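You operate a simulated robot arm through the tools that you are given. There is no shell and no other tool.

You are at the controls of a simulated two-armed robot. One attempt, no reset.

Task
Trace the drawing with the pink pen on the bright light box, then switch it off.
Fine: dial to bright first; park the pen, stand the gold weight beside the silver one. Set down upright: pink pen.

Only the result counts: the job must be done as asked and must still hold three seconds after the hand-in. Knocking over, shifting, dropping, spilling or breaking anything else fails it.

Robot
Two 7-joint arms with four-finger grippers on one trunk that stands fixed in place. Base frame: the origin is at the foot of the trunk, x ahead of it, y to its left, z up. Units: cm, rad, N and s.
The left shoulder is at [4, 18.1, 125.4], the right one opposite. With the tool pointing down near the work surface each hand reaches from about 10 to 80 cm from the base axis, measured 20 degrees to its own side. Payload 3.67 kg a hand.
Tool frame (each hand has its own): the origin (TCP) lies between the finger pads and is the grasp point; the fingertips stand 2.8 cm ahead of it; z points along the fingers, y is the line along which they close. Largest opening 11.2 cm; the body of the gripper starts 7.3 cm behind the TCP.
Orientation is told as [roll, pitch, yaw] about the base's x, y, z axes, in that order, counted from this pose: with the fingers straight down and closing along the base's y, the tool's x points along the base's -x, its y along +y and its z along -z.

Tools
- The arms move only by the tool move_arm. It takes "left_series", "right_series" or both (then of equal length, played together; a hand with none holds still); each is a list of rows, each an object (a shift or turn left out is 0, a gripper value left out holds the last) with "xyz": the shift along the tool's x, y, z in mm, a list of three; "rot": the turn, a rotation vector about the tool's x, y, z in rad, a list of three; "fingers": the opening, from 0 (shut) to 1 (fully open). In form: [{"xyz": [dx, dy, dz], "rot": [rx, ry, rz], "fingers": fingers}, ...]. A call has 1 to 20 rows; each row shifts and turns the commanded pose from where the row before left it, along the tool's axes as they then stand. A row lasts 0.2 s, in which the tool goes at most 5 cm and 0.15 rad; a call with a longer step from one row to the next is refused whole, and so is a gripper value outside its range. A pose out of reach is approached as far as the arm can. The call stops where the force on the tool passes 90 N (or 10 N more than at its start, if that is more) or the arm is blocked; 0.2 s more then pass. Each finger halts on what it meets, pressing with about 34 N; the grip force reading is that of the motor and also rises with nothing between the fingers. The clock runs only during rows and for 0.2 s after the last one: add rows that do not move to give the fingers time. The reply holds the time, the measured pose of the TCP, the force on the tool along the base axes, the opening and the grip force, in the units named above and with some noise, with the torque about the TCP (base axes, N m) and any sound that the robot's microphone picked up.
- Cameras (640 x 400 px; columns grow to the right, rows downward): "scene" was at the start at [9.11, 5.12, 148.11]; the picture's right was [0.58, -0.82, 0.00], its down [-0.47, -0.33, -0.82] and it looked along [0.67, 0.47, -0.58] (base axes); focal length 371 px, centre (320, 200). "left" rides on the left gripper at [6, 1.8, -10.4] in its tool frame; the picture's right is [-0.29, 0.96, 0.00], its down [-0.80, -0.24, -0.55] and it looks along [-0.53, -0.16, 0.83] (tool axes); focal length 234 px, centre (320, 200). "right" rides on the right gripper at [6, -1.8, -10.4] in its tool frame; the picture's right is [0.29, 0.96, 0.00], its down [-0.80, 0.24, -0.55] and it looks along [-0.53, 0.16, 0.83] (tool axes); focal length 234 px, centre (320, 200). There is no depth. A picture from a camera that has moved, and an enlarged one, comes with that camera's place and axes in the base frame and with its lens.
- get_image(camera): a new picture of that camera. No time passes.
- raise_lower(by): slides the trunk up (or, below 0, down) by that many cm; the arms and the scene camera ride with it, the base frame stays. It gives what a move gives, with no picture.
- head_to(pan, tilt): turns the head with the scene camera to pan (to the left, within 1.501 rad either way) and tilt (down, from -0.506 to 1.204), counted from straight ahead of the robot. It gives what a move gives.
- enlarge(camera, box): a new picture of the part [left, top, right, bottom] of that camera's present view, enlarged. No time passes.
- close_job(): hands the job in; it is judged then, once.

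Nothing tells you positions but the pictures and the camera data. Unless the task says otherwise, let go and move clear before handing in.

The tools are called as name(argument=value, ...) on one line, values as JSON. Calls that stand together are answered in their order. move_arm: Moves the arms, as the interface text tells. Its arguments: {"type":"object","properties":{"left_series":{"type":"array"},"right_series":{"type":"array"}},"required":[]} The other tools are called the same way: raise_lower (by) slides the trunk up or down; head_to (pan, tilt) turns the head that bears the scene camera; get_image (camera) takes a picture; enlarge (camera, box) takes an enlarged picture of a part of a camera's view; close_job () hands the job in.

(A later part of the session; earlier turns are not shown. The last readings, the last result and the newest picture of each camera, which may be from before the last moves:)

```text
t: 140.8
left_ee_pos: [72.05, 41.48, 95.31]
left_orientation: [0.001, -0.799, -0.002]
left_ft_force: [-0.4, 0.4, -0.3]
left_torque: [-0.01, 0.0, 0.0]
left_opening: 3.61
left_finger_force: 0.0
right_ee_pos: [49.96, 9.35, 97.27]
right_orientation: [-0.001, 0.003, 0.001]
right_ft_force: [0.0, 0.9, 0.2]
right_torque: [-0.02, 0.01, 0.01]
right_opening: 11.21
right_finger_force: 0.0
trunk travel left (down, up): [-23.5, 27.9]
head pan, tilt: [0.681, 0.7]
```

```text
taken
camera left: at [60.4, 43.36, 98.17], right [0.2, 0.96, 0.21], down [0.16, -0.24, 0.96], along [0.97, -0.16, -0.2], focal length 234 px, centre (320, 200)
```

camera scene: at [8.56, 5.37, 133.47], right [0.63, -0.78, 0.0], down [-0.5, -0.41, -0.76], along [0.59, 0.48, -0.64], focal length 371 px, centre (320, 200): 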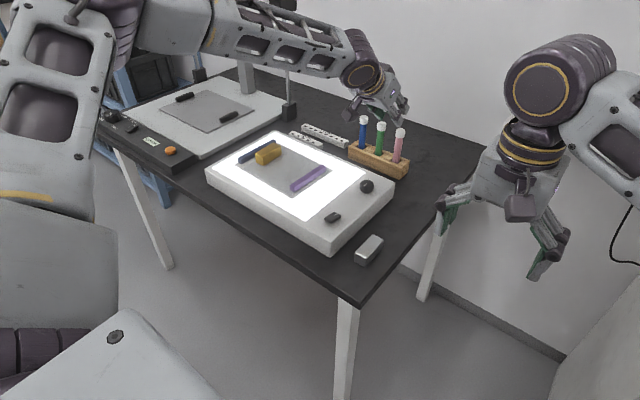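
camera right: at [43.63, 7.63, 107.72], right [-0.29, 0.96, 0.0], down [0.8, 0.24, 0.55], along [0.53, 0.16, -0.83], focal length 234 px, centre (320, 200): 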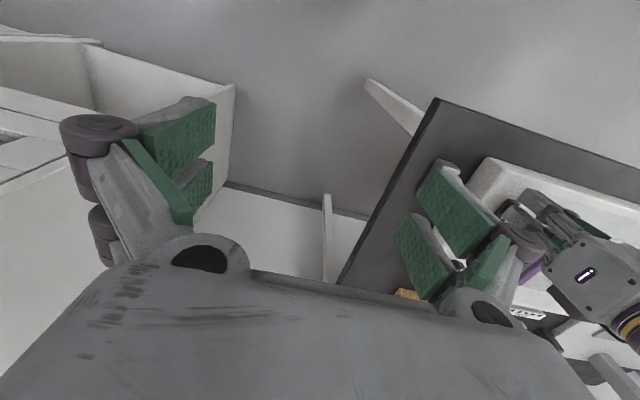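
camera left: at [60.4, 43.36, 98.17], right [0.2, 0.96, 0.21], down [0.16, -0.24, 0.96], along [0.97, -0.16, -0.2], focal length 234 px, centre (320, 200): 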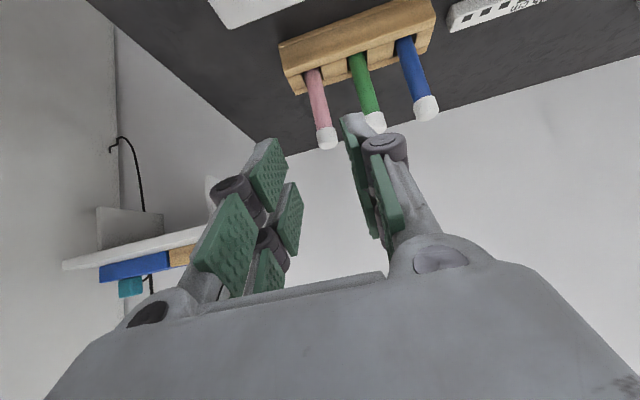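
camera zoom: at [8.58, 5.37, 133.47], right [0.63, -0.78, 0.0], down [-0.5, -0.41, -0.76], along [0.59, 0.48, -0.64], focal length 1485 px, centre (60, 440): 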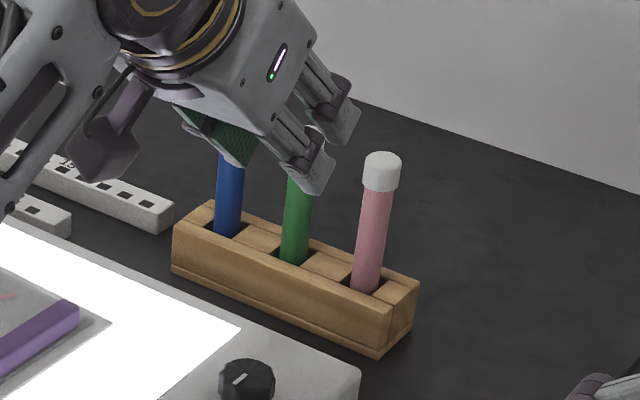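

The pen is parked upright in its rack. Next I'll return the hand to vertical and look down on the box to measure the gold weight (and check nothing else has shifted).

move_arm(left_series=[{"rot": [0, 0.1333, 0]}, {"rot": [0, 0.1333, 0]}, {"rot": [0, 0.1333, 0]}, {"rot": [0, 0.1333, 0]}, {"rot": [0, 0.1333, 0]}, {"rot": [0, 0.1335, 0]}, {"xyz": [19, 39.5, -8]}, {"xyz": [19, 39.5, -8]}, {"xyz": [19, 39.5, -8]}, {"xyz": [19, 39.5, -8]}, {"xyz": [0, 0, 0]}])

get_image(camera="left")

enlarge(camera="left", box=[220, 0, 420, 125])

enlarge(camera="scene", box=[240, 135, 325, 195])

```text
t: 143.2
left_ee_pos: [64.22, 57.43, 98.11]
left_orientation: [0.0, 0.001, -0.006]
left_ft_force: [0.5, 0.0, -1.0]
left_torque: [0.02, 0.03, -0.02]
left_opening: 3.58
left_finger_force: 0.0
right_ee_pos: [49.89, 9.26, 97.39]
right_orientation: [0.0, 0.002, 0.0]
right_ft_force: [0.1, -0.4, 0.1]
right_torque: [0.03, 0.02, -0.04]
right_opening: 11.2
right_finger_force: 0.0
trunk travel left (down, up): [-23.5, 27.9]
head pan, tilt: [0.681, 0.7]
```

```text
taken
camera left: at [58.25, 59.3, 108.45], right [0.29, 0.96, 0.0], down [0.8, -0.24, 0.55], along [0.53, -0.16, -0.83], focal length 234 px, centre (320, 200)
```

left: 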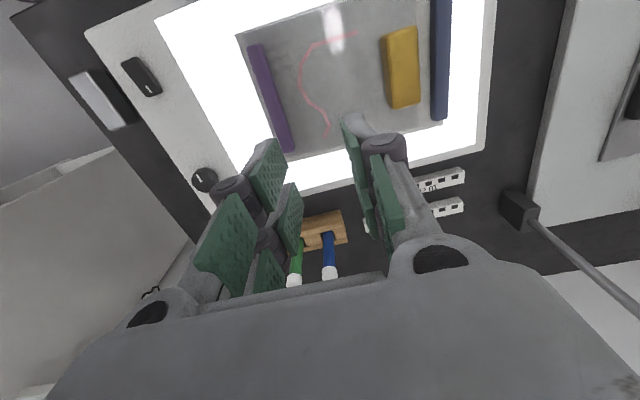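

```text
3.20 times, centred on (320, 62) of left
camera zoom: at [58.25, 59.3, 108.45], right [0.29, 0.96, 0.0], down [0.8, -0.24, 0.55], along [0.53, -0.16, -0.83], focal length 749 px, centre (320, 640)
```

zoom: 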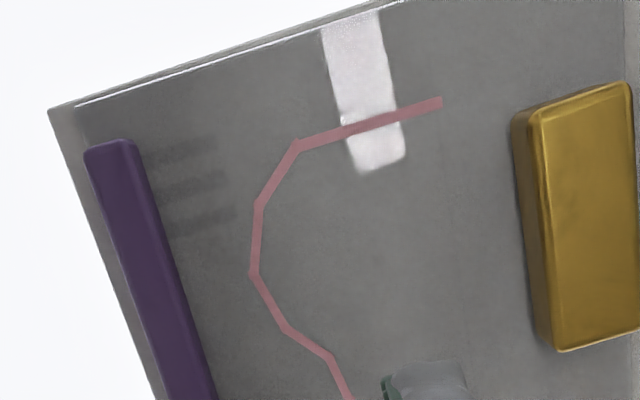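

```text
6.67 times, centred on (282, 165) of scene
camera zoom: at [8.59, 5.3, 133.47], right [0.63, -0.78, 0.0], down [-0.5, -0.4, -0.76], along [0.59, 0.48, -0.64], focal length 2475 px, centre (570, 433)
```

zoom: 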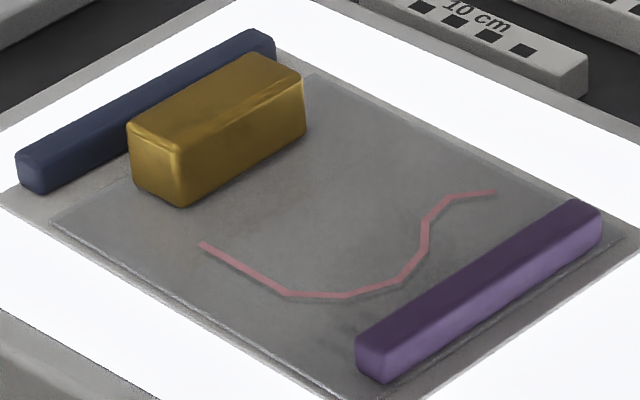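

The ink sits on the drawing and the sheet is in place. The gold weight spans about x 59.3–66.1, y 65.2–68.15, top near z 82, with the blue bar 1.7 cm beyond it. I'll grip it end to end (hand turned 90°), so first I'll move above it, open and turn.

move_arm(left_series=[{"xyz": [8, 43, 0], "fingers": 0.85}, {"xyz": [8, 43, 0]}, {"rot": [0, 0, 0.1422]}, {"rot": [0, 0, 0.1422]}, {"rot": [0, 0, 0.1422]}, {"rot": [0, 0, 0.1422]}, {"rot": [0, 0, 0.1422]}, {"rot": [0, 0, 0.1422]}, {"rot": [0, 0, 0.1422]}, {"rot": [0, 0, 0.1422]}, {"rot": [0, 0, 0.1422]}, {"rot": [0, 0, 0.1422]}, {"rot": [0, 0, 0.1422]}, {"xyz": [0, 0, 0]}])

get_image(camera="left")

enlarge(camera="scene", box=[200, 80, 350, 200])

```text
t: 146.2
left_ee_pos: [63.08, 66.14, 98.66]
left_orientation: [0.001, 0.0, -1.571]
left_ft_force: [0.7, -0.8, 0.0]
left_torque: [-0.01, -0.02, 0.0]
left_opening: 9.53
left_finger_force: 0.0
right_ee_pos: [49.74, 9.42, 97.37]
right_orientation: [0.001, 0.0, 0.0]
right_ft_force: [-0.6, -0.3, 0.0]
right_torque: [-0.03, -0.01, 0.0]
right_opening: 11.21
right_finger_force: 0.0
trunk travel left (down, up): [-23.5, 27.9]
head pan, tilt: [0.681, 0.7]
```

```text
taken
camera left: at [64.75, 72.1, 109.02], right [0.96, -0.29, 0.0], down [-0.24, -0.8, 0.55], along [-0.16, -0.53, -0.83], focal length 234 px, centre (320, 200)
```

left: 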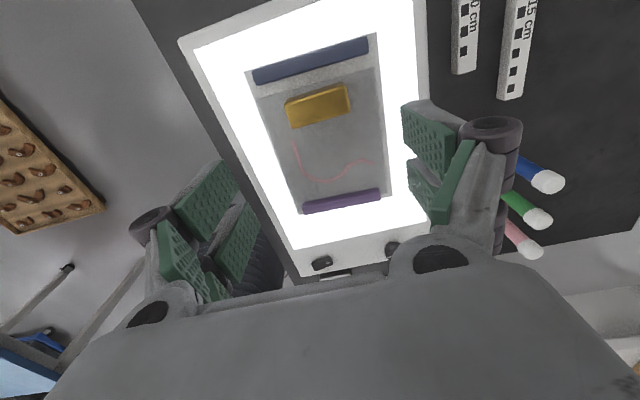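

```text
3.33 times, centred on (275, 140) of scene
camera zoom: at [8.52, 5.4, 133.47], right [0.63, -0.78, 0.0], down [-0.5, -0.41, -0.76], along [0.59, 0.48, -0.64], focal length 1237 px, centre (470, 400)
```

zoom: 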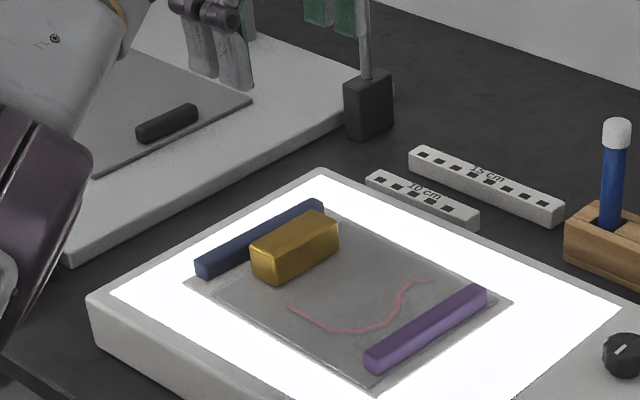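

enlarge(camera="left", box=[240, 50, 400, 150])

enlarge(camera="left", box=[170, 20, 450, 290])

```text
4.00 times, centred on (320, 100) of left
camera zoom: at [64.75, 72.1, 109.02], right [0.96, -0.29, 0.0], down [-0.24, -0.8, 0.55], along [-0.16, -0.53, -0.83], focal length 937 px, centre (320, 600)
```

zoom: 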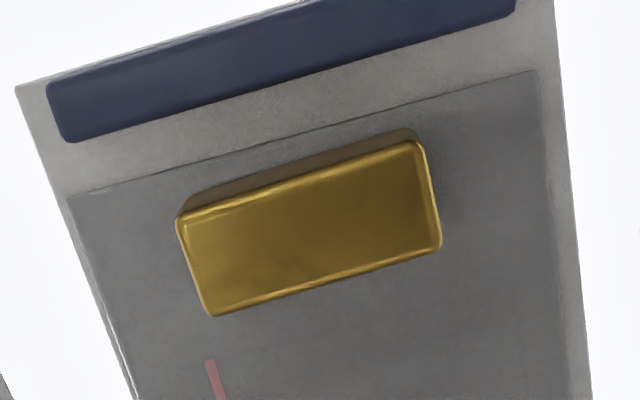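

```text
1.48 times, centred on (310, 155) of left
camera zoom: at [64.75, 72.1, 109.02], right [0.96, -0.29, 0.0], down [-0.24, -0.8, 0.55], along [-0.16, -0.53, -0.83], focal length 347 px, centre (335, 267)
```

zoom: 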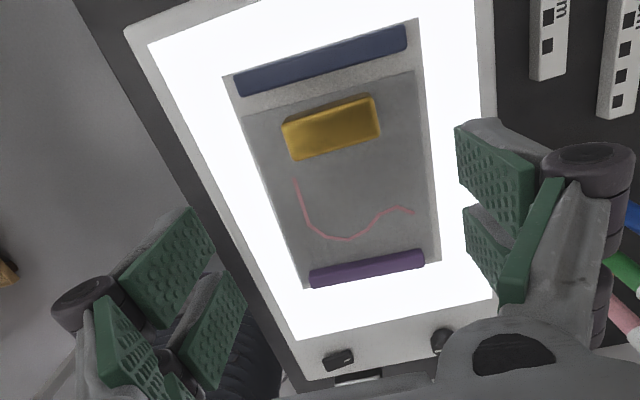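

The gold weight is centred at (62.8, 66.5), square to the axes. I'll centre the open hand over it and descend to just above, then check.

move_arm(left_series=[{"xyz": [4, -2, 30]}, {"xyz": [0, 0, 35]}, {"xyz": [0, 0, 35]}, {"xyz": [0, 0, 25]}, {"xyz": [0, 0, 0]}])

get_image(camera="left")

enlarge(camera="scene", box=[220, 90, 320, 190])

```text
t: 147.4
left_ee_pos: [62.9, 66.55, 86.11]
left_orientation: [0.0, 0.0, -1.569]
left_ft_force: [0.0, -0.6, -0.2]
left_torque: [0.01, 0.03, 0.03]
left_opening: 9.53
left_finger_force: 0.1
right_ee_pos: [49.73, 9.45, 97.37]
right_orientation: [0.002, 0.0, 0.001]
right_ft_force: [-0.2, -1.1, 0.2]
right_torque: [0.04, -0.03, 0.0]
right_opening: 11.2
right_finger_force: 0.0
trunk travel left (down, up): [-23.5, 27.9]
head pan, tilt: [0.681, 0.7]
```

```text
taken
camera left: at [64.58, 72.48, 96.34], right [0.96, -0.29, 0.0], down [-0.24, -0.8, 0.55], along [-0.16, -0.53, -0.83], focal length 234 px, centre (320, 200)
```

left: 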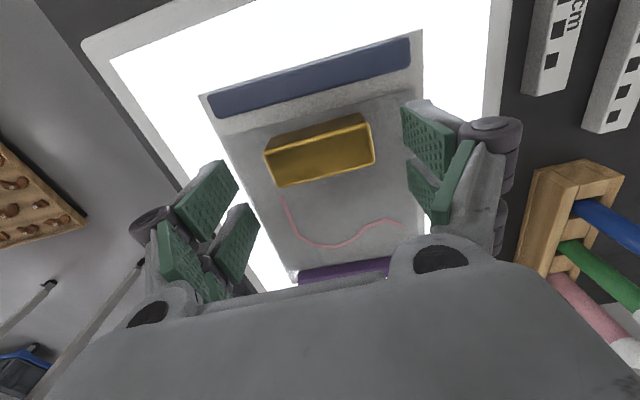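

```text
4.00 times, centred on (270, 140) of scene
camera zoom: at [8.49, 5.37, 133.48], right [0.63, -0.78, 0.0], down [-0.5, -0.41, -0.76], along [0.59, 0.48, -0.64], focal length 1485 px, centre (520, 440)
```

zoom: 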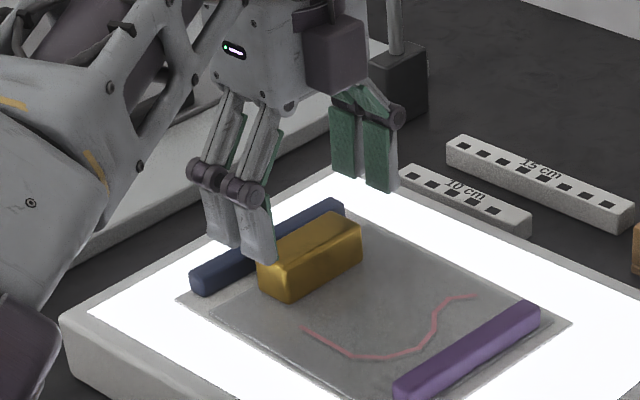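

move_arm(left_series=[{"xyz": [0, 0, 15]}, {"xyz": [0, 0, 12]}, {"xyz": [0, 0, 6]}, {"xyz": [0, 0, 0]}])

enlarge(camera="scene", box=[220, 100, 320, 190])

get_image(camera="left")

```text
t: 148.4
left_ee_pos: [62.82, 66.49, 82.71]
left_orientation: [0.0, 0.001, -1.565]
left_ft_force: [-0.1, -0.7, 0.2]
left_torque: [0.03, 0.03, -0.02]
left_opening: 9.51
left_finger_force: 0.0
right_ee_pos: [49.72, 9.37, 97.45]
right_orientation: [0.0, 0.001, -0.001]
right_ft_force: [-0.1, -1.4, 0.2]
right_torque: [0.01, 0.0, -0.01]
right_opening: 11.22
right_finger_force: 0.1
trunk travel left (down, up): [-23.5, 27.9]
head pan, tilt: [0.681, 0.7]
```

```text
4.44 times, centred on (270, 145) of scene
camera zoom: at [8.51, 5.39, 133.47], right [0.63, -0.78, 0.0], down [-0.5, -0.41, -0.76], along [0.59, 0.48, -0.64], focal length 1650 px, centre (542, 444)
```

zoom: 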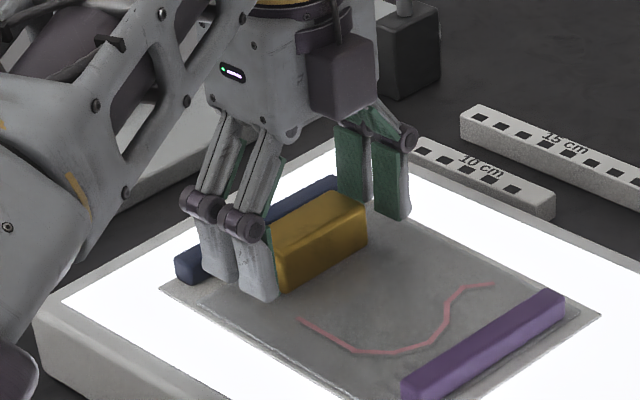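

```text
taken
camera left: at [64.52, 72.45, 92.98], right [0.96, -0.29, 0.0], down [-0.24, -0.8, 0.55], along [-0.16, -0.53, -0.83], focal length 234 px, centre (320, 200)
```

left: 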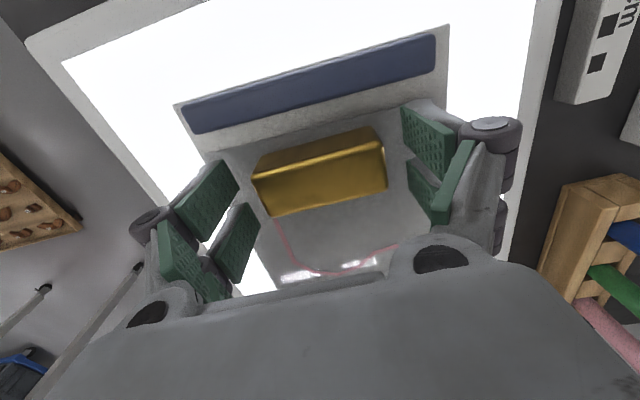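

Fingers straddle both ends. Closing on the gold weight.

move_arm(left_series=[{"fingers": 0.72}, {"fingers": 0.64}, {"fingers": 0.55}, {"fingers": 0.3}, {"fingers": 0.3}, {"fingers": 0.3}])

enlarge(camera="scene", box=[220, 100, 320, 190])

```text
t: 149.8
left_ee_pos: [62.73, 66.39, 82.7]
left_orientation: [0.0, -0.002, -1.567]
left_ft_force: [-0.1, -0.4, 1.3]
left_torque: [-0.02, -0.08, 0.02]
left_opening: 7.01
left_finger_force: 34.6
right_ee_pos: [49.72, 9.35, 97.37]
right_orientation: [-0.001, 0.0, -0.001]
right_ft_force: [0.9, -0.3, -0.5]
right_torque: [0.01, 0.0, -0.01]
right_opening: 11.21
right_finger_force: 0.0
trunk travel left (down, up): [-23.5, 27.9]
head pan, tilt: [0.681, 0.7]
```

```text
4.44 times, centred on (270, 145) of scene
camera zoom: at [8.51, 5.39, 133.47], right [0.63, -0.78, 0.0], down [-0.5, -0.41, -0.76], along [0.59, 0.48, -0.64], focal length 1650 px, centre (542, 444)
```

zoom: 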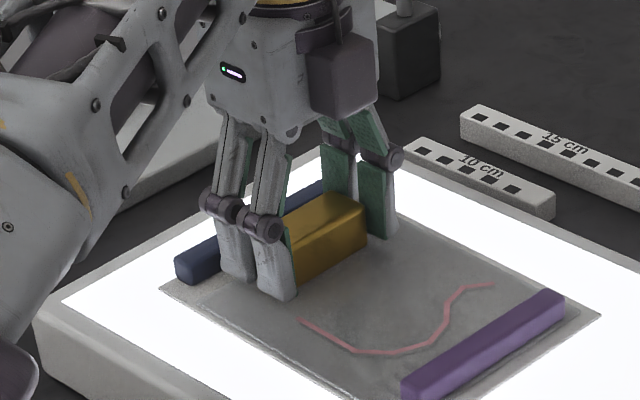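

Gripped at 7.0 cm. Lifting straight up.

move_arm(left_series=[{"xyz": [0, 0, -5]}, {"xyz": [0, 0, -10]}, {"xyz": [0, 0, -25]}, {"xyz": [0, 0, -40]}, {"xyz": [0, 0, -40]}, {"xyz": [0, 0, 0]}])

enlarge(camera="scene", box=[200, 60, 340, 200])

get_image(camera="left")

```text
t: 151.2
left_ee_pos: [63.02, 66.49, 94.97]
left_orientation: [-0.002, 0.0, -1.568]
left_ft_force: [0.6, 0.6, 0.3]
left_torque: [-0.02, -0.02, -0.02]
left_opening: 3.37
left_finger_force: 0.0
right_ee_pos: [49.73, 9.42, 97.34]
right_orientation: [-0.001, 0.0, -0.001]
right_ft_force: [-0.1, 0.0, -0.4]
right_torque: [-0.01, 0.0, 0.01]
right_opening: 11.18
right_finger_force: 0.1
trunk travel left (down, up): [-23.5, 27.9]
head pan, tilt: [0.681, 0.7]
```

```text
2.86 times, centred on (270, 130) of scene
camera zoom: at [8.55, 5.45, 133.46], right [0.63, -0.78, 0.0], down [-0.5, -0.41, -0.76], along [0.59, 0.48, -0.64], focal length 1060 px, centre (463, 400)
```

zoom: 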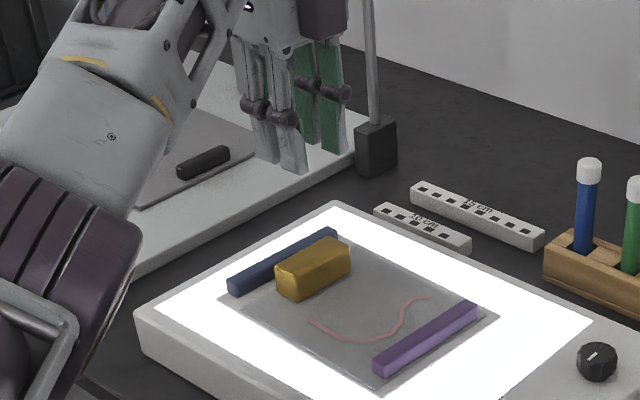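

```text
taken
camera left: at [64.7, 72.53, 105.29], right [0.96, -0.29, 0.0], down [-0.24, -0.8, 0.55], along [-0.16, -0.53, -0.83], focal length 234 px, centre (320, 200)
```

left: 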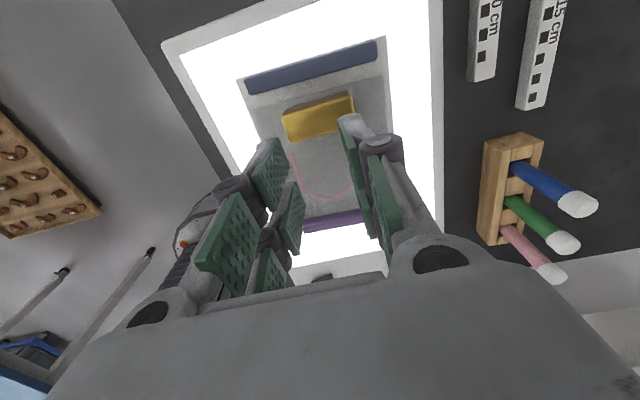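

The weight slipped out of that shallow end grip and is still on the sheet. I'll check it, then use the better grip across its short side where the pads have full contact.

enlarge(camera="left", box=[230, 30, 400, 140])

enlarge(camera="scene", box=[240, 135, 325, 195])

```text
3.64 times, centred on (315, 85) of left
camera zoom: at [64.7, 72.53, 105.29], right [0.96, -0.29, 0.0], down [-0.24, -0.8, 0.55], along [-0.16, -0.53, -0.83], focal length 852 px, centre (338, 618)
```

zoom: 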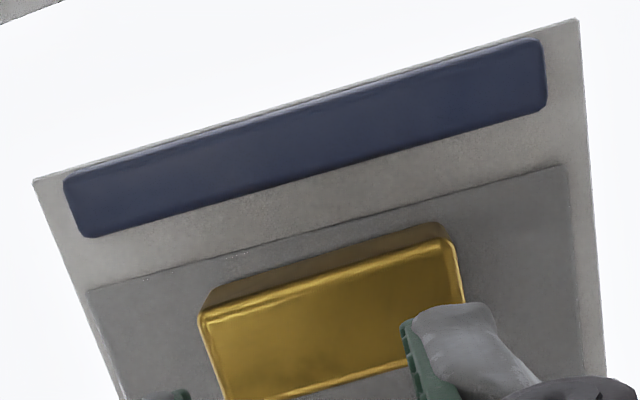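

```text
6.67 times, centred on (282, 165) of scene
camera zoom: at [8.55, 5.45, 133.46], right [0.63, -0.78, 0.0], down [-0.5, -0.41, -0.76], along [0.59, 0.48, -0.64], focal length 2475 px, centre (570, 433)
```

zoom: 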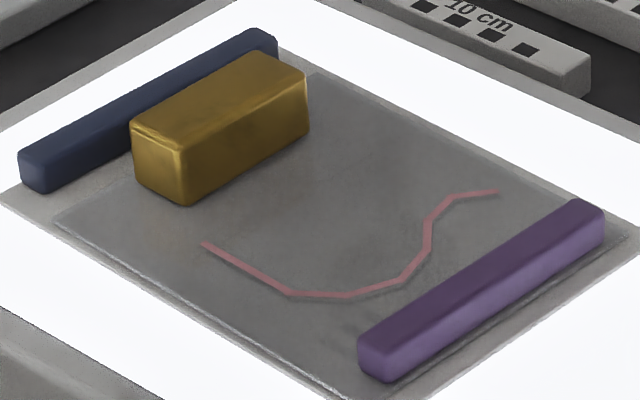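

The weight hasn't moved. Turning the hand back to 0° yaw with a narrow opening, above the weight.

move_arm(left_series=[{"rot": [0, 0, -0.1422], "fingers": 0.36}, {"rot": [0, 0, -0.1422]}, {"rot": [0, 0, -0.1422]}, {"rot": [0, 0, -0.1422]}, {"rot": [0, 0, -0.1422]}, {"rot": [0, 0, -0.1422]}, {"rot": [0, 0, -0.1422]}, {"rot": [0, 0, -0.1422]}, {"rot": [0, 0, -0.1422]}, {"rot": [0, 0, -0.1422]}, {"rot": [0, 0, -0.1442]}, {"xyz": [0, 0, 0]}])

get_image(camera="left")

enlarge(camera="left", box=[240, 70, 400, 170])

```text
t: 153.8
left_ee_pos: [62.85, 66.53, 94.83]
left_orientation: [0.0, 0.001, -0.002]
left_ft_force: [0.4, -0.4, 0.5]
left_torque: [0.0, 0.03, -0.01]
left_opening: 4.07
left_finger_force: 0.1
right_ee_pos: [49.83, 9.43, 97.38]
right_orientation: [0.0, 0.0, 0.0]
right_ft_force: [0.1, -1.0, 0.5]
right_torque: [0.0, 0.03, 0.02]
right_opening: 11.23
right_finger_force: 0.1
trunk travel left (down, up): [-23.5, 27.9]
head pan, tilt: [0.681, 0.7]
```

```text
taken
camera left: at [56.73, 68.3, 105.12], right [0.29, 0.96, 0.0], down [0.8, -0.24, 0.55], along [0.53, -0.16, -0.83], focal length 234 px, centre (320, 200)
```

left: 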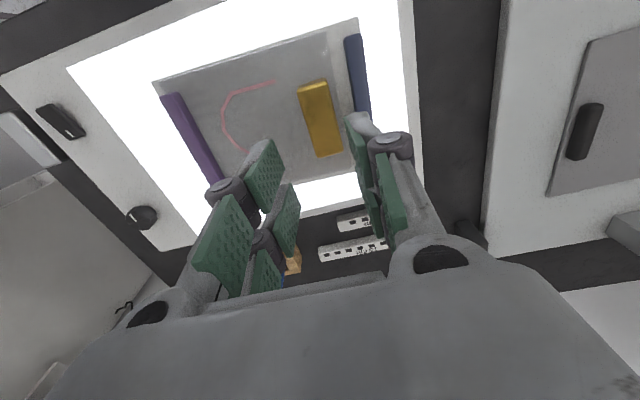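

```text
4.00 times, centred on (320, 120) of left
camera zoom: at [56.73, 68.3, 105.12], right [0.29, 0.96, 0.0], down [0.8, -0.24, 0.55], along [0.53, -0.16, -0.83], focal length 937 px, centre (320, 520)
```

zoom: 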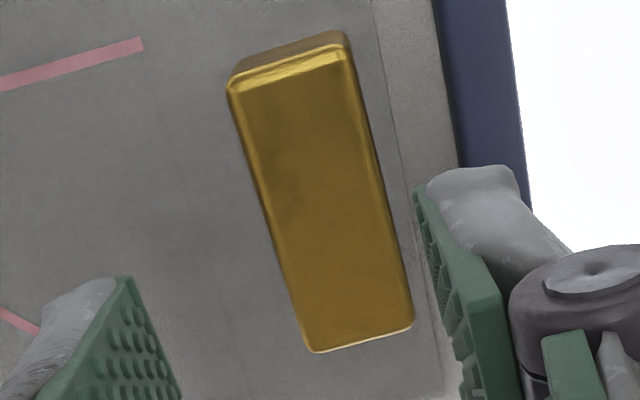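

move_arm(left_series=[{"xyz": [-1.5, 0.7, 30], "rot": [0, 0, 0.018]}, {"xyz": [0, 0, 35]}, {"xyz": [0, 0, 25]}, {"xyz": [0, 0, 0]}])

get_image(camera="left")

enlarge(camera="scene", box=[220, 100, 320, 190])

```text
t: 154.8
left_ee_pos: [63.17, 66.64, 85.92]
left_orientation: [0.0, 0.001, -0.019]
left_ft_force: [-0.2, -0.5, 0.7]
left_torque: [0.02, -0.05, 0.0]
left_opening: 4.03
left_finger_force: 0.1
right_ee_pos: [49.76, 9.43, 97.42]
right_orientation: [0.0, -0.001, 0.001]
right_ft_force: [0.2, -0.3, -0.8]
right_torque: [0.03, 0.04, 0.0]
right_opening: 11.21
right_finger_force: 0.1
trunk travel left (down, up): [-23.5, 27.9]
head pan, tilt: [0.681, 0.7]
```

```text
taken
camera left: at [57.15, 68.51, 96.24], right [0.31, 0.95, 0.0], down [0.79, -0.26, 0.55], along [0.53, -0.17, -0.83], focal length 234 px, centre (320, 200)
```

left: 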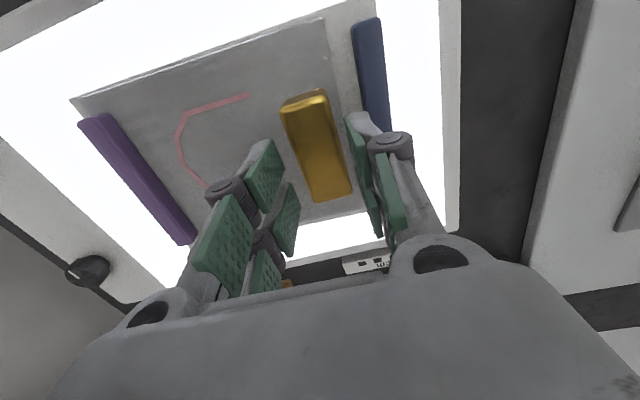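

```text
4.44 times, centred on (270, 145) of scene
camera zoom: at [8.5, 5.38, 133.48], right [0.63, -0.78, 0.0], down [-0.5, -0.41, -0.76], along [0.59, 0.48, -0.64], focal length 1650 px, centre (542, 444)
```

zoom: 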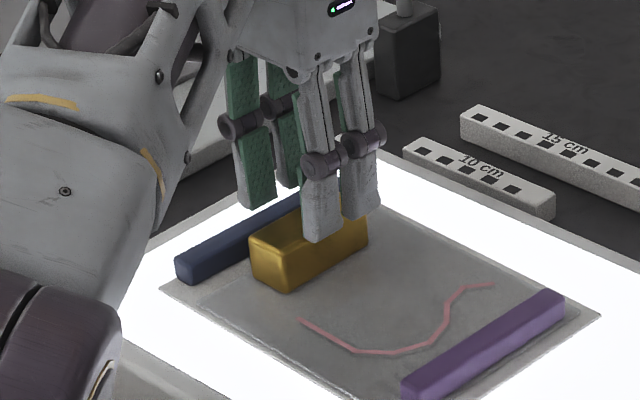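

move_arm(left_series=[{"xyz": [0, 0, 15]}, {"xyz": [0, 0, 12]}, {"xyz": [0, 0, 6]}, {"xyz": [0, 0, 0]}])

enlarge(camera="scene", box=[220, 100, 320, 190])

get_image(camera="left")

```text
t: 155.8
left_ee_pos: [62.9, 66.57, 82.57]
left_orientation: [0.0, -0.001, -0.019]
left_ft_force: [-0.2, -0.8, 0.8]
left_torque: [-0.02, 0.0, 0.01]
left_opening: 4.0
left_finger_force: 0.1
right_ee_pos: [49.68, 9.31, 97.44]
right_orientation: [0.0, 0.0, 0.0]
right_ft_force: [-0.4, -0.9, 0.9]
right_torque: [0.01, 0.0, -0.05]
right_opening: 11.2
right_finger_force: 0.0
trunk travel left (down, up): [-23.5, 27.9]
head pan, tilt: [0.681, 0.7]
```

```text
4.44 times, centred on (270, 145) of scene
camera zoom: at [8.51, 5.39, 133.47], right [0.63, -0.78, 0.0], down [-0.5, -0.41, -0.76], along [0.59, 0.48, -0.64], focal length 1650 px, centre (542, 444)
```

zoom: 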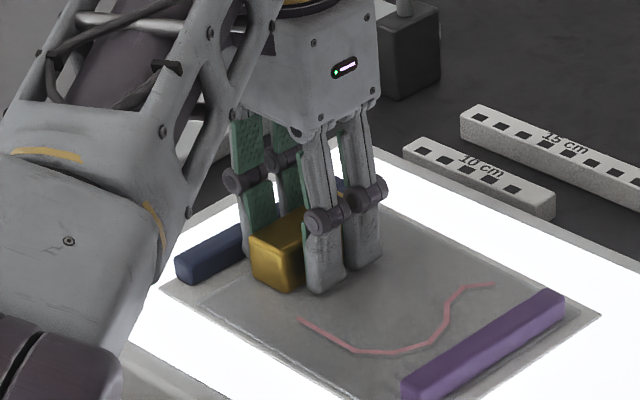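

```text
taken
camera left: at [56.96, 68.49, 92.87], right [0.31, 0.95, 0.0], down [0.79, -0.26, 0.55], along [0.53, -0.17, -0.83], focal length 234 px, centre (320, 200)
```

left: 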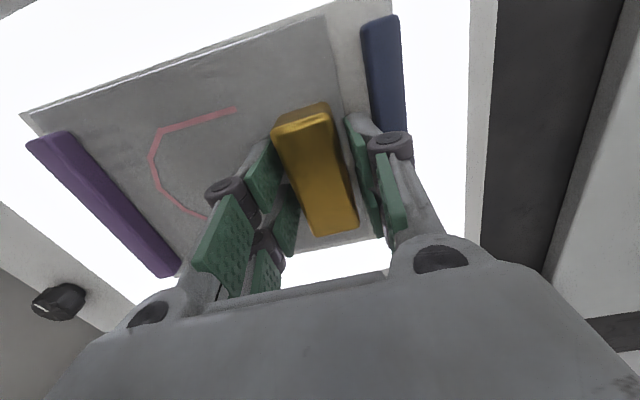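

Good straddle across the short side, clear of the blue bar. Two more millimetres down and close.

move_arm(left_series=[{"xyz": [0, 0, 2]}, {"fingers": 0.28}, {"fingers": 0.2}, {"fingers": 0.1}, {"fingers": 0.0}, {"fingers": 0.0}, {"fingers": 0.0}])

move_arm(left_series=[{"xyz": [0, 0, -3]}, {"xyz": [0, 0, -5]}, {"xyz": [0, 0, 0]}])

enlarge(camera="scene", box=[220, 100, 320, 190])

```text
t: 157.4
left_ee_pos: [62.96, 66.55, 82.36]
left_orientation: [-0.001, -0.001, -0.019]
left_ft_force: [-0.3, 0.3, -0.1]
left_torque: [-0.01, 0.02, 0.04]
left_opening: 2.98
left_finger_force: 34.2
right_ee_pos: [49.78, 9.42, 97.32]
right_orientation: [-0.001, 0.0, -0.001]
right_ft_force: [0.1, 0.6, 0.3]
right_torque: [-0.03, 0.0, -0.01]
right_opening: 11.2
right_finger_force: 0.0
trunk travel left (down, up): [-23.5, 27.9]
head pan, tilt: [0.681, 0.7]
```

```text
t: 158.2
left_ee_pos: [62.95, 66.46, 83.08]
left_orientation: [0.001, 0.002, -0.019]
left_ft_force: [0.3, -0.8, -3.2]
left_torque: [-0.01, 0.0, 0.01]
left_opening: 2.99
left_finger_force: 34.0
right_ee_pos: [49.78, 9.42, 97.39]
right_orientation: [0.0, 0.003, 0.001]
right_ft_force: [0.1, 0.8, -0.4]
right_torque: [-0.02, 0.01, 0.02]
right_opening: 11.21
right_finger_force: 0.0
trunk travel left (down, up): [-23.5, 27.9]
head pan, tilt: [0.681, 0.7]
```

```text
4.44 times, centred on (270, 145) of scene
camera zoom: at [8.57, 5.45, 133.46], right [0.63, -0.78, 0.0], down [-0.5, -0.41, -0.76], along [0.59, 0.48, -0.64], focal length 1650 px, centre (542, 444)
```

zoom: 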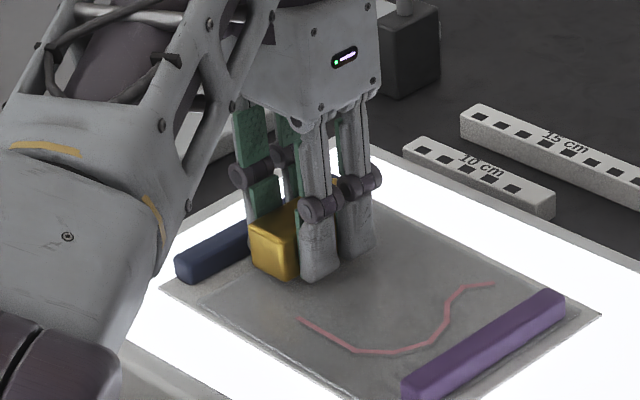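

The weight (about 3 N) is now held firmly. Raising it well clear.

move_arm(left_series=[{"xyz": [0, 0, -10]}, {"xyz": [0, 0, -20]}, {"xyz": [0, 0, -25]}, {"xyz": [0, 0, -30]}, {"xyz": [0, 0, -25]}, {"xyz": [0, 0, 0]}])

get_image(camera="left")

get_image(camera="scene")

```text
t: 159.6
left_ee_pos: [62.88, 66.58, 94.23]
left_orientation: [0.0, 0.002, -0.02]
left_ft_force: [-0.4, -0.7, -3.8]
left_torque: [-0.03, 0.01, -0.04]
left_opening: 2.98
left_finger_force: 33.6
right_ee_pos: [49.81, 9.52, 97.39]
right_orientation: [0.0, 0.001, 0.0]
right_ft_force: [-0.5, 0.3, -0.3]
right_torque: [-0.01, 0.01, -0.02]
right_opening: 11.23
right_finger_force: 0.1
trunk travel left (down, up): [-23.5, 27.9]
head pan, tilt: [0.681, 0.7]
```

```text
taken
camera left: at [56.97, 68.51, 104.55], right [0.31, 0.95, 0.0], down [0.79, -0.26, 0.55], along [0.53, -0.17, -0.83], focal length 234 px, centre (320, 200)
```

left: 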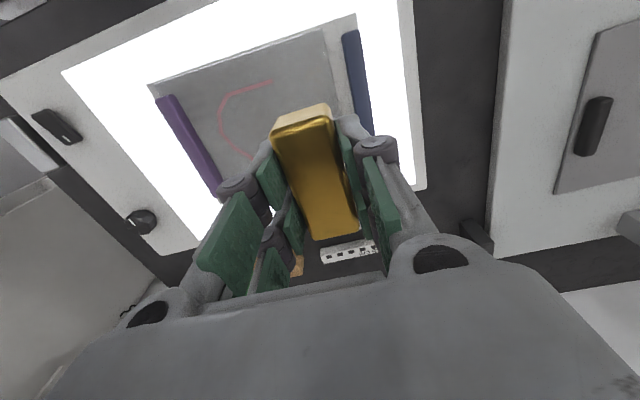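

```text
taken
camera scene: at [8.57, 5.47, 133.46], right [0.63, -0.78, 0.0], down [-0.5, -0.41, -0.76], along [0.59, 0.48, -0.65], focal length 371 px, centre (320, 200)
```

scene: 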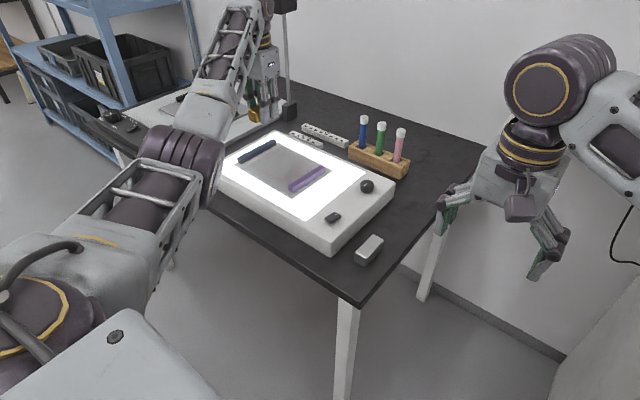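

Carrying the weight at height toward the silver one, then measuring the silver block's exact position from above.

move_arm(left_series=[{"xyz": [0, -30, 0]}, {"xyz": [0, -45, 0]}, {"xyz": [0, -45, 0]}, {"xyz": [0, -45, 0]}, {"xyz": [0, -45, 0]}, {"xyz": [0, -45, 0]}, {"xyz": [0, -35, 0]}, {"xyz": [0, 0, 0]}])

get_image(camera="left")

enlarge(camera="left", box=[180, 0, 340, 150])

enlarge(camera="scene", box=[310, 150, 450, 290])

```text
t: 161.4
left_ee_pos: [62.34, 37.45, 94.18]
left_orientation: [-0.001, 0.001, -0.019]
left_ft_force: [0.4, 0.0, -3.3]
left_torque: [-0.02, 0.03, 0.0]
left_opening: 2.96
left_finger_force: 33.5
right_ee_pos: [49.76, 9.36, 97.38]
right_orientation: [-0.001, 0.0, 0.002]
right_ft_force: [0.0, 0.7, -0.2]
right_torque: [-0.03, 0.01, 0.02]
right_opening: 11.19
right_finger_force: 0.1
trunk travel left (down, up): [-23.5, 27.9]
head pan, tilt: [0.681, 0.7]
```

```text
taken
camera left: at [56.37, 39.25, 104.5], right [0.31, 0.95, 0.0], down [0.79, -0.25, 0.55], along [0.53, -0.17, -0.83], focal length 234 px, centre (320, 200)
```

left: 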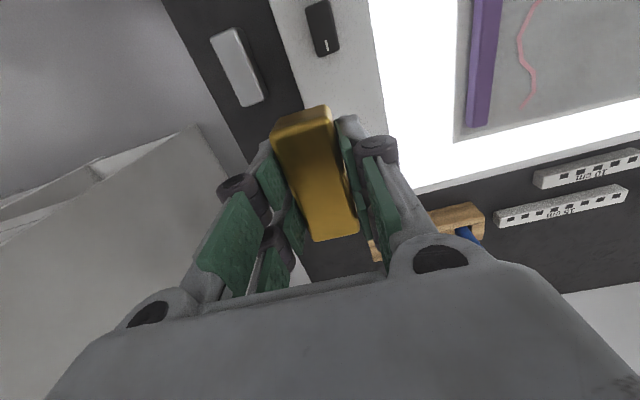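

```text
2.67 times, centred on (260, 75) of left
camera zoom: at [56.37, 39.25, 104.5], right [0.31, 0.95, 0.0], down [0.79, -0.25, 0.55], along [0.53, -0.17, -0.83], focal length 624 px, centre (480, 533)
```

zoom: 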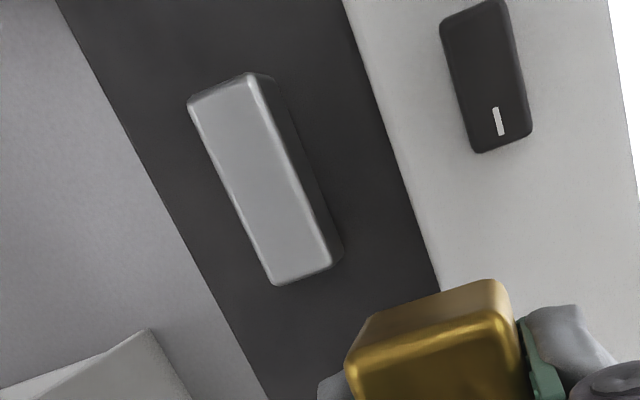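

```text
2.86 times, centred on (380, 220) of scene
camera zoom: at [8.55, 5.47, 133.46], right [0.63, -0.78, 0.0], down [-0.5, -0.41, -0.76], along [0.59, 0.48, -0.64], focal length 1060 px, centre (149, 143)
```

zoom: 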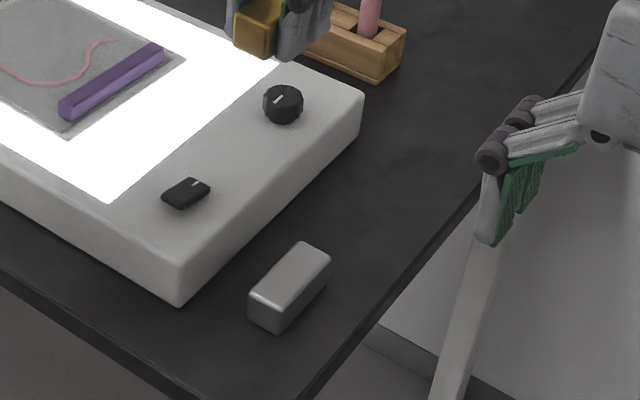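

Silver spans x 52.5–59.5, y 29.05–32.05; table edge is y≈25.5, box edge y≈36. I'll set the gold one in line just beyond it, centred at about (63.8, 30.6), and stop a few centimetres above the table to check.

move_arm(left_series=[{"xyz": [-7.5, -33.5, 0], "rot": [0, 0, -0.01]}, {"xyz": [-7.5, -33.5, 0], "rot": [0, 0, -0.01]}, {"xyz": [0, 0, 35]}, {"xyz": [0, 0, 35]}, {"xyz": [0, 0, 35]}, {"xyz": [0, 0, 20]}, {"xyz": [0, 0, 0]}])

get_image(camera="left")

enlarge(camera="scene", box=[320, 140, 450, 270])

```text
t: 163.0
left_ee_pos: [63.7, 30.73, 81.48]
left_orientation: [-0.001, 0.0, 0.001]
left_ft_force: [0.1, 0.6, -3.3]
left_torque: [-0.01, -0.01, -0.01]
left_opening: 2.95
left_finger_force: 34.5
right_ee_pos: [49.76, 9.41, 97.38]
right_orientation: [0.0, 0.0, 0.0]
right_ft_force: [-0.4, 0.7, 0.4]
right_torque: [0.04, 0.01, 0.01]
right_opening: 11.21
right_finger_force: 0.0
trunk travel left (down, up): [-23.5, 27.9]
head pan, tilt: [0.681, 0.7]
```

```text
taken
camera left: at [57.62, 32.62, 91.79], right [0.29, 0.96, 0.0], down [0.8, -0.24, 0.55], along [0.53, -0.16, -0.83], focal length 234 px, centre (320, 200)
```

left: 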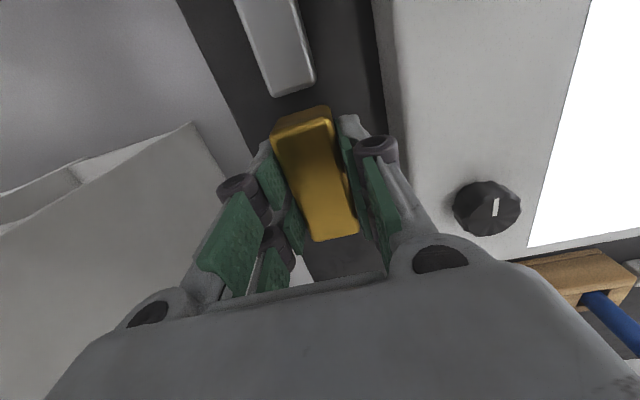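

```text
3.08 times, centred on (385, 205) of scene
camera zoom: at [8.53, 5.4, 133.47], right [0.63, -0.78, 0.0], down [-0.5, -0.41, -0.76], along [0.59, 0.48, -0.64], focal length 1142 px, centre (120, 185)
```

zoom: 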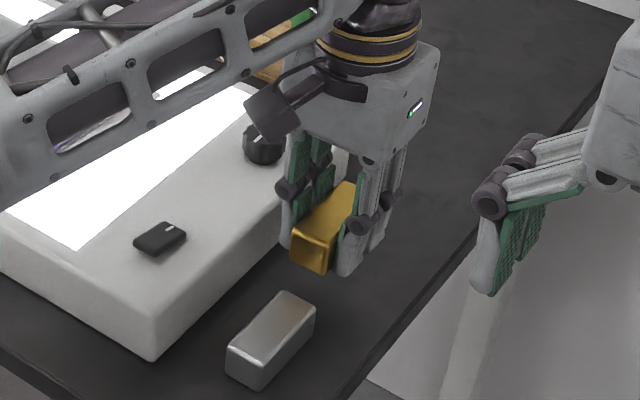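

move_arm(left_series=[{"xyz": [0, 0, 15]}, {"xyz": [0, 0, 12]}, {"xyz": [0, 0, 6]}, {"xyz": [0, 0, 0]}])

enlarge(camera="scene", box=[340, 170, 440, 270])

```text
t: 164.0
left_ee_pos: [63.72, 30.81, 78.34]
left_orientation: [0.0, 0.0, -0.001]
left_ft_force: [0.5, -0.7, -4.1]
left_torque: [-0.01, 0.01, 0.02]
left_opening: 2.97
left_finger_force: 34.3
right_ee_pos: [49.84, 9.48, 97.4]
right_orientation: [0.0, 0.0, 0.0]
right_ft_force: [0.6, 0.1, -0.2]
right_torque: [0.0, 0.02, 0.0]
right_opening: 11.21
right_finger_force: 0.0
trunk travel left (down, up): [-23.5, 27.9]
head pan, tilt: [0.681, 0.7]
```

```text
4.00 times, centred on (390, 220) of scene
camera zoom: at [8.55, 5.41, 133.47], right [0.63, -0.78, 0.0], down [-0.5, -0.41, -0.76], along [0.59, 0.48, -0.64], focal length 1485 px, centre (40, 120)
```

zoom: 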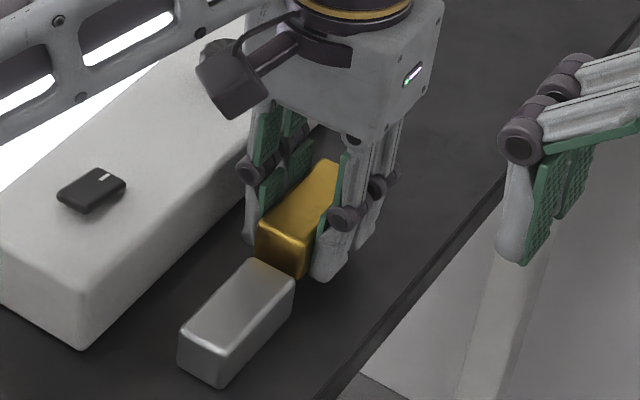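

enlarge(camera="left", box=[220, 0, 380, 150])

enlarge(camera="scene", box=[375, 205, 425, 260])

```text
2.67 times, centred on (300, 75) of left
camera zoom: at [57.65, 32.64, 88.57], right [0.29, 0.96, 0.0], down [0.8, -0.24, 0.55], along [0.53, -0.16, -0.83], focal length 624 px, centre (373, 533)
```

zoom: 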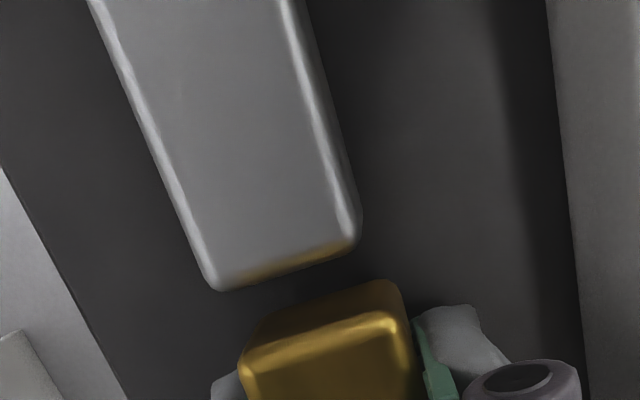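

```text
7.27 times, centred on (400, 232) of scene
camera zoom: at [8.55, 5.41, 133.47], right [0.63, -0.78, 0.0], down [-0.5, -0.41, -0.76], along [0.59, 0.48, -0.64], focal length 2700 px, centre (-262, -36)
```

zoom: 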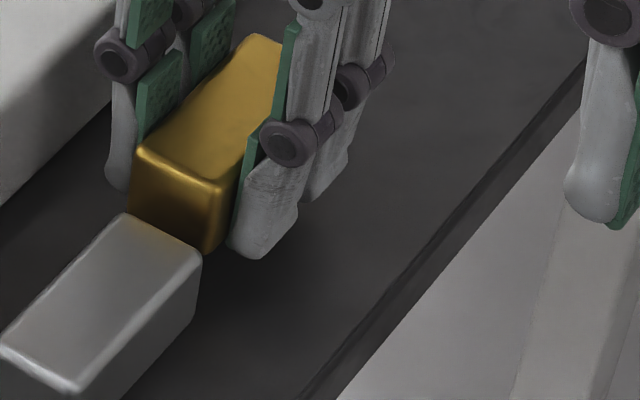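

Gap to silver is about 0.9 cm and they line up. Lowering the last few millimetres until the table takes the weight.

move_arm(left_series=[{"xyz": [0, 0, 4]}, {"xyz": [0, 0, 2]}, {"xyz": [0, 0, 0]}])

move_arm(left_series=[{"xyz": [0, 0, 1]}, {"xyz": [0, 0, 0]}])

move_arm(left_series=[{"xyz": [0, 0, 1]}, {"xyz": [0, 0, 0]}])

```text
t: 164.8
left_ee_pos: [63.81, 30.86, 77.69]
left_orientation: [0.001, 0.002, 0.001]
left_ft_force: [-0.3, 1.0, -3.7]
left_torque: [0.0, -0.02, 0.02]
left_opening: 2.96
left_finger_force: 34.1
right_ee_pos: [49.88, 9.41, 97.48]
right_orientation: [0.001, 0.0, -0.001]
right_ft_force: [0.7, 0.2, 0.4]
right_torque: [-0.02, 0.0, 0.01]
right_opening: 11.19
right_finger_force: 0.0
trunk travel left (down, up): [-23.5, 27.9]
head pan, tilt: [0.681, 0.7]
```

```text
t: 165.4
left_ee_pos: [63.73, 30.85, 77.63]
left_orientation: [0.0, 0.001, 0.0]
left_ft_force: [0.5, 0.0, -3.3]
left_torque: [0.02, 0.0, -0.01]
left_opening: 2.95
left_finger_force: 34.2
right_ee_pos: [49.71, 9.39, 97.4]
right_orientation: [0.0, -0.001, 0.0]
right_ft_force: [-0.3, 1.3, 0.3]
right_torque: [-0.01, -0.01, 0.01]
right_opening: 11.2
right_finger_force: 0.1
trunk travel left (down, up): [-23.5, 27.9]
head pan, tilt: [0.681, 0.7]
```

```text
t: 166.0
left_ee_pos: [63.77, 30.89, 77.63]
left_orientation: [0.0, 0.0, 0.0]
left_ft_force: [0.0, 0.6, -4.8]
left_torque: [0.0, 0.0, 0.0]
left_opening: 3.01
left_finger_force: 34.3
right_ee_pos: [49.73, 9.36, 97.45]
right_orientation: [0.0, 0.0, -0.002]
right_ft_force: [-0.6, -0.6, -1.0]
right_torque: [-0.03, 0.02, 0.05]
right_opening: 11.21
right_finger_force: 0.0
trunk travel left (down, up): [-23.5, 27.9]
head pan, tilt: [0.681, 0.7]
```

move_arm(left_series=[{"xyz": [0, 0, 1]}, {"xyz": [0, 0, 1]}, {"xyz": [0, 0, 0]}])

enlarge(camera="scene", box=[375, 205, 425, 260])

```text
t: 166.8
left_ee_pos: [63.68, 30.84, 77.31]
left_orientation: [-0.001, 0.001, -0.001]
left_ft_force: [-1.0, 0.4, -3.9]
left_torque: [-0.02, 0.01, 0.03]
left_opening: 2.97
left_finger_force: 34.3
right_ee_pos: [49.81, 9.37, 97.37]
right_orientation: [-0.001, 0.001, 0.001]
right_ft_force: [0.5, -0.6, 0.0]
right_torque: [-0.01, 0.01, -0.01]
right_opening: 11.21
right_finger_force: 0.0
trunk travel left (down, up): [-23.5, 27.9]
head pan, tilt: [0.681, 0.7]
```

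```text
7.27 times, centred on (400, 232) of scene
camera zoom: at [8.55, 5.4, 133.47], right [0.63, -0.78, 0.0], down [-0.5, -0.41, -0.76], along [0.59, 0.48, -0.64], focal length 2700 px, centre (-262, -36)
```

zoom: 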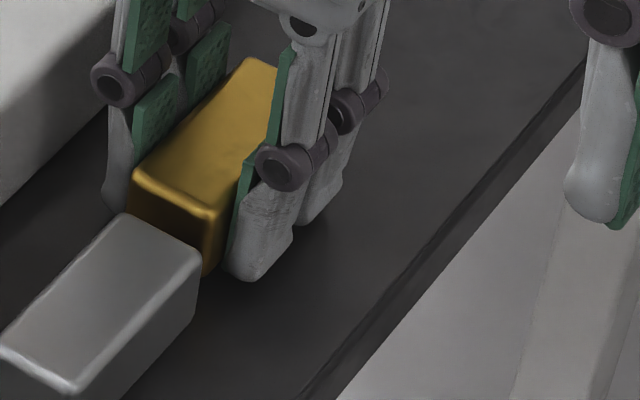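

move_arm(left_series=[{"xyz": [0, 0, 1.5]}, {"xyz": [0, 0, 1.5]}, {"xyz": [0, 0, 0]}])

move_arm(left_series=[{"xyz": [0, 0, 1]}, {"xyz": [0, 0, 0]}])

move_arm(left_series=[{"xyz": [0, 0, 1]}, {"xyz": [0, 0, 0]}])

```text
t: 167.6
left_ee_pos: [63.88, 31.02, 77.21]
left_orientation: [-0.001, 0.003, -0.001]
left_ft_force: [0.0, 0.2, -2.5]
left_torque: [0.01, -0.02, 0.01]
left_opening: 2.98
left_finger_force: 34.7
right_ee_pos: [49.79, 9.44, 97.3]
right_orientation: [0.0, 0.0, 0.0]
right_ft_force: [0.1, 0.4, 0.0]
right_torque: [-0.02, 0.01, -0.01]
right_opening: 11.2
right_finger_force: 0.0
trunk travel left (down, up): [-23.5, 27.9]
head pan, tilt: [0.681, 0.7]
```

```text
t: 168.2
left_ee_pos: [63.84, 30.8, 76.91]
left_orientation: [-0.001, -0.001, 0.001]
left_ft_force: [0.3, -0.4, -2.9]
left_torque: [-0.07, 0.04, 0.03]
left_opening: 2.97
left_finger_force: 33.3
right_ee_pos: [49.82, 9.47, 97.28]
right_orientation: [0.0, 0.0, 0.001]
right_ft_force: [0.0, 0.5, -0.3]
right_torque: [0.0, -0.01, 0.01]
right_opening: 11.2
right_finger_force: 0.1
trunk travel left (down, up): [-23.5, 27.9]
head pan, tilt: [0.681, 0.7]
```

```text
t: 168.8
left_ee_pos: [63.63, 30.9, 76.73]
left_orientation: [0.0, 0.0, 0.0]
left_ft_force: [0.2, 0.4, -5.0]
left_torque: [0.0, 0.02, -0.02]
left_opening: 2.98
left_finger_force: 33.8
right_ee_pos: [49.84, 9.31, 97.28]
right_orientation: [0.0, 0.001, 0.001]
right_ft_force: [-0.1, 0.5, -0.4]
right_torque: [0.02, -0.01, 0.03]
right_opening: 11.2
right_finger_force: 0.0
trunk travel left (down, up): [-23.5, 27.9]
head pan, tilt: [0.681, 0.7]
```

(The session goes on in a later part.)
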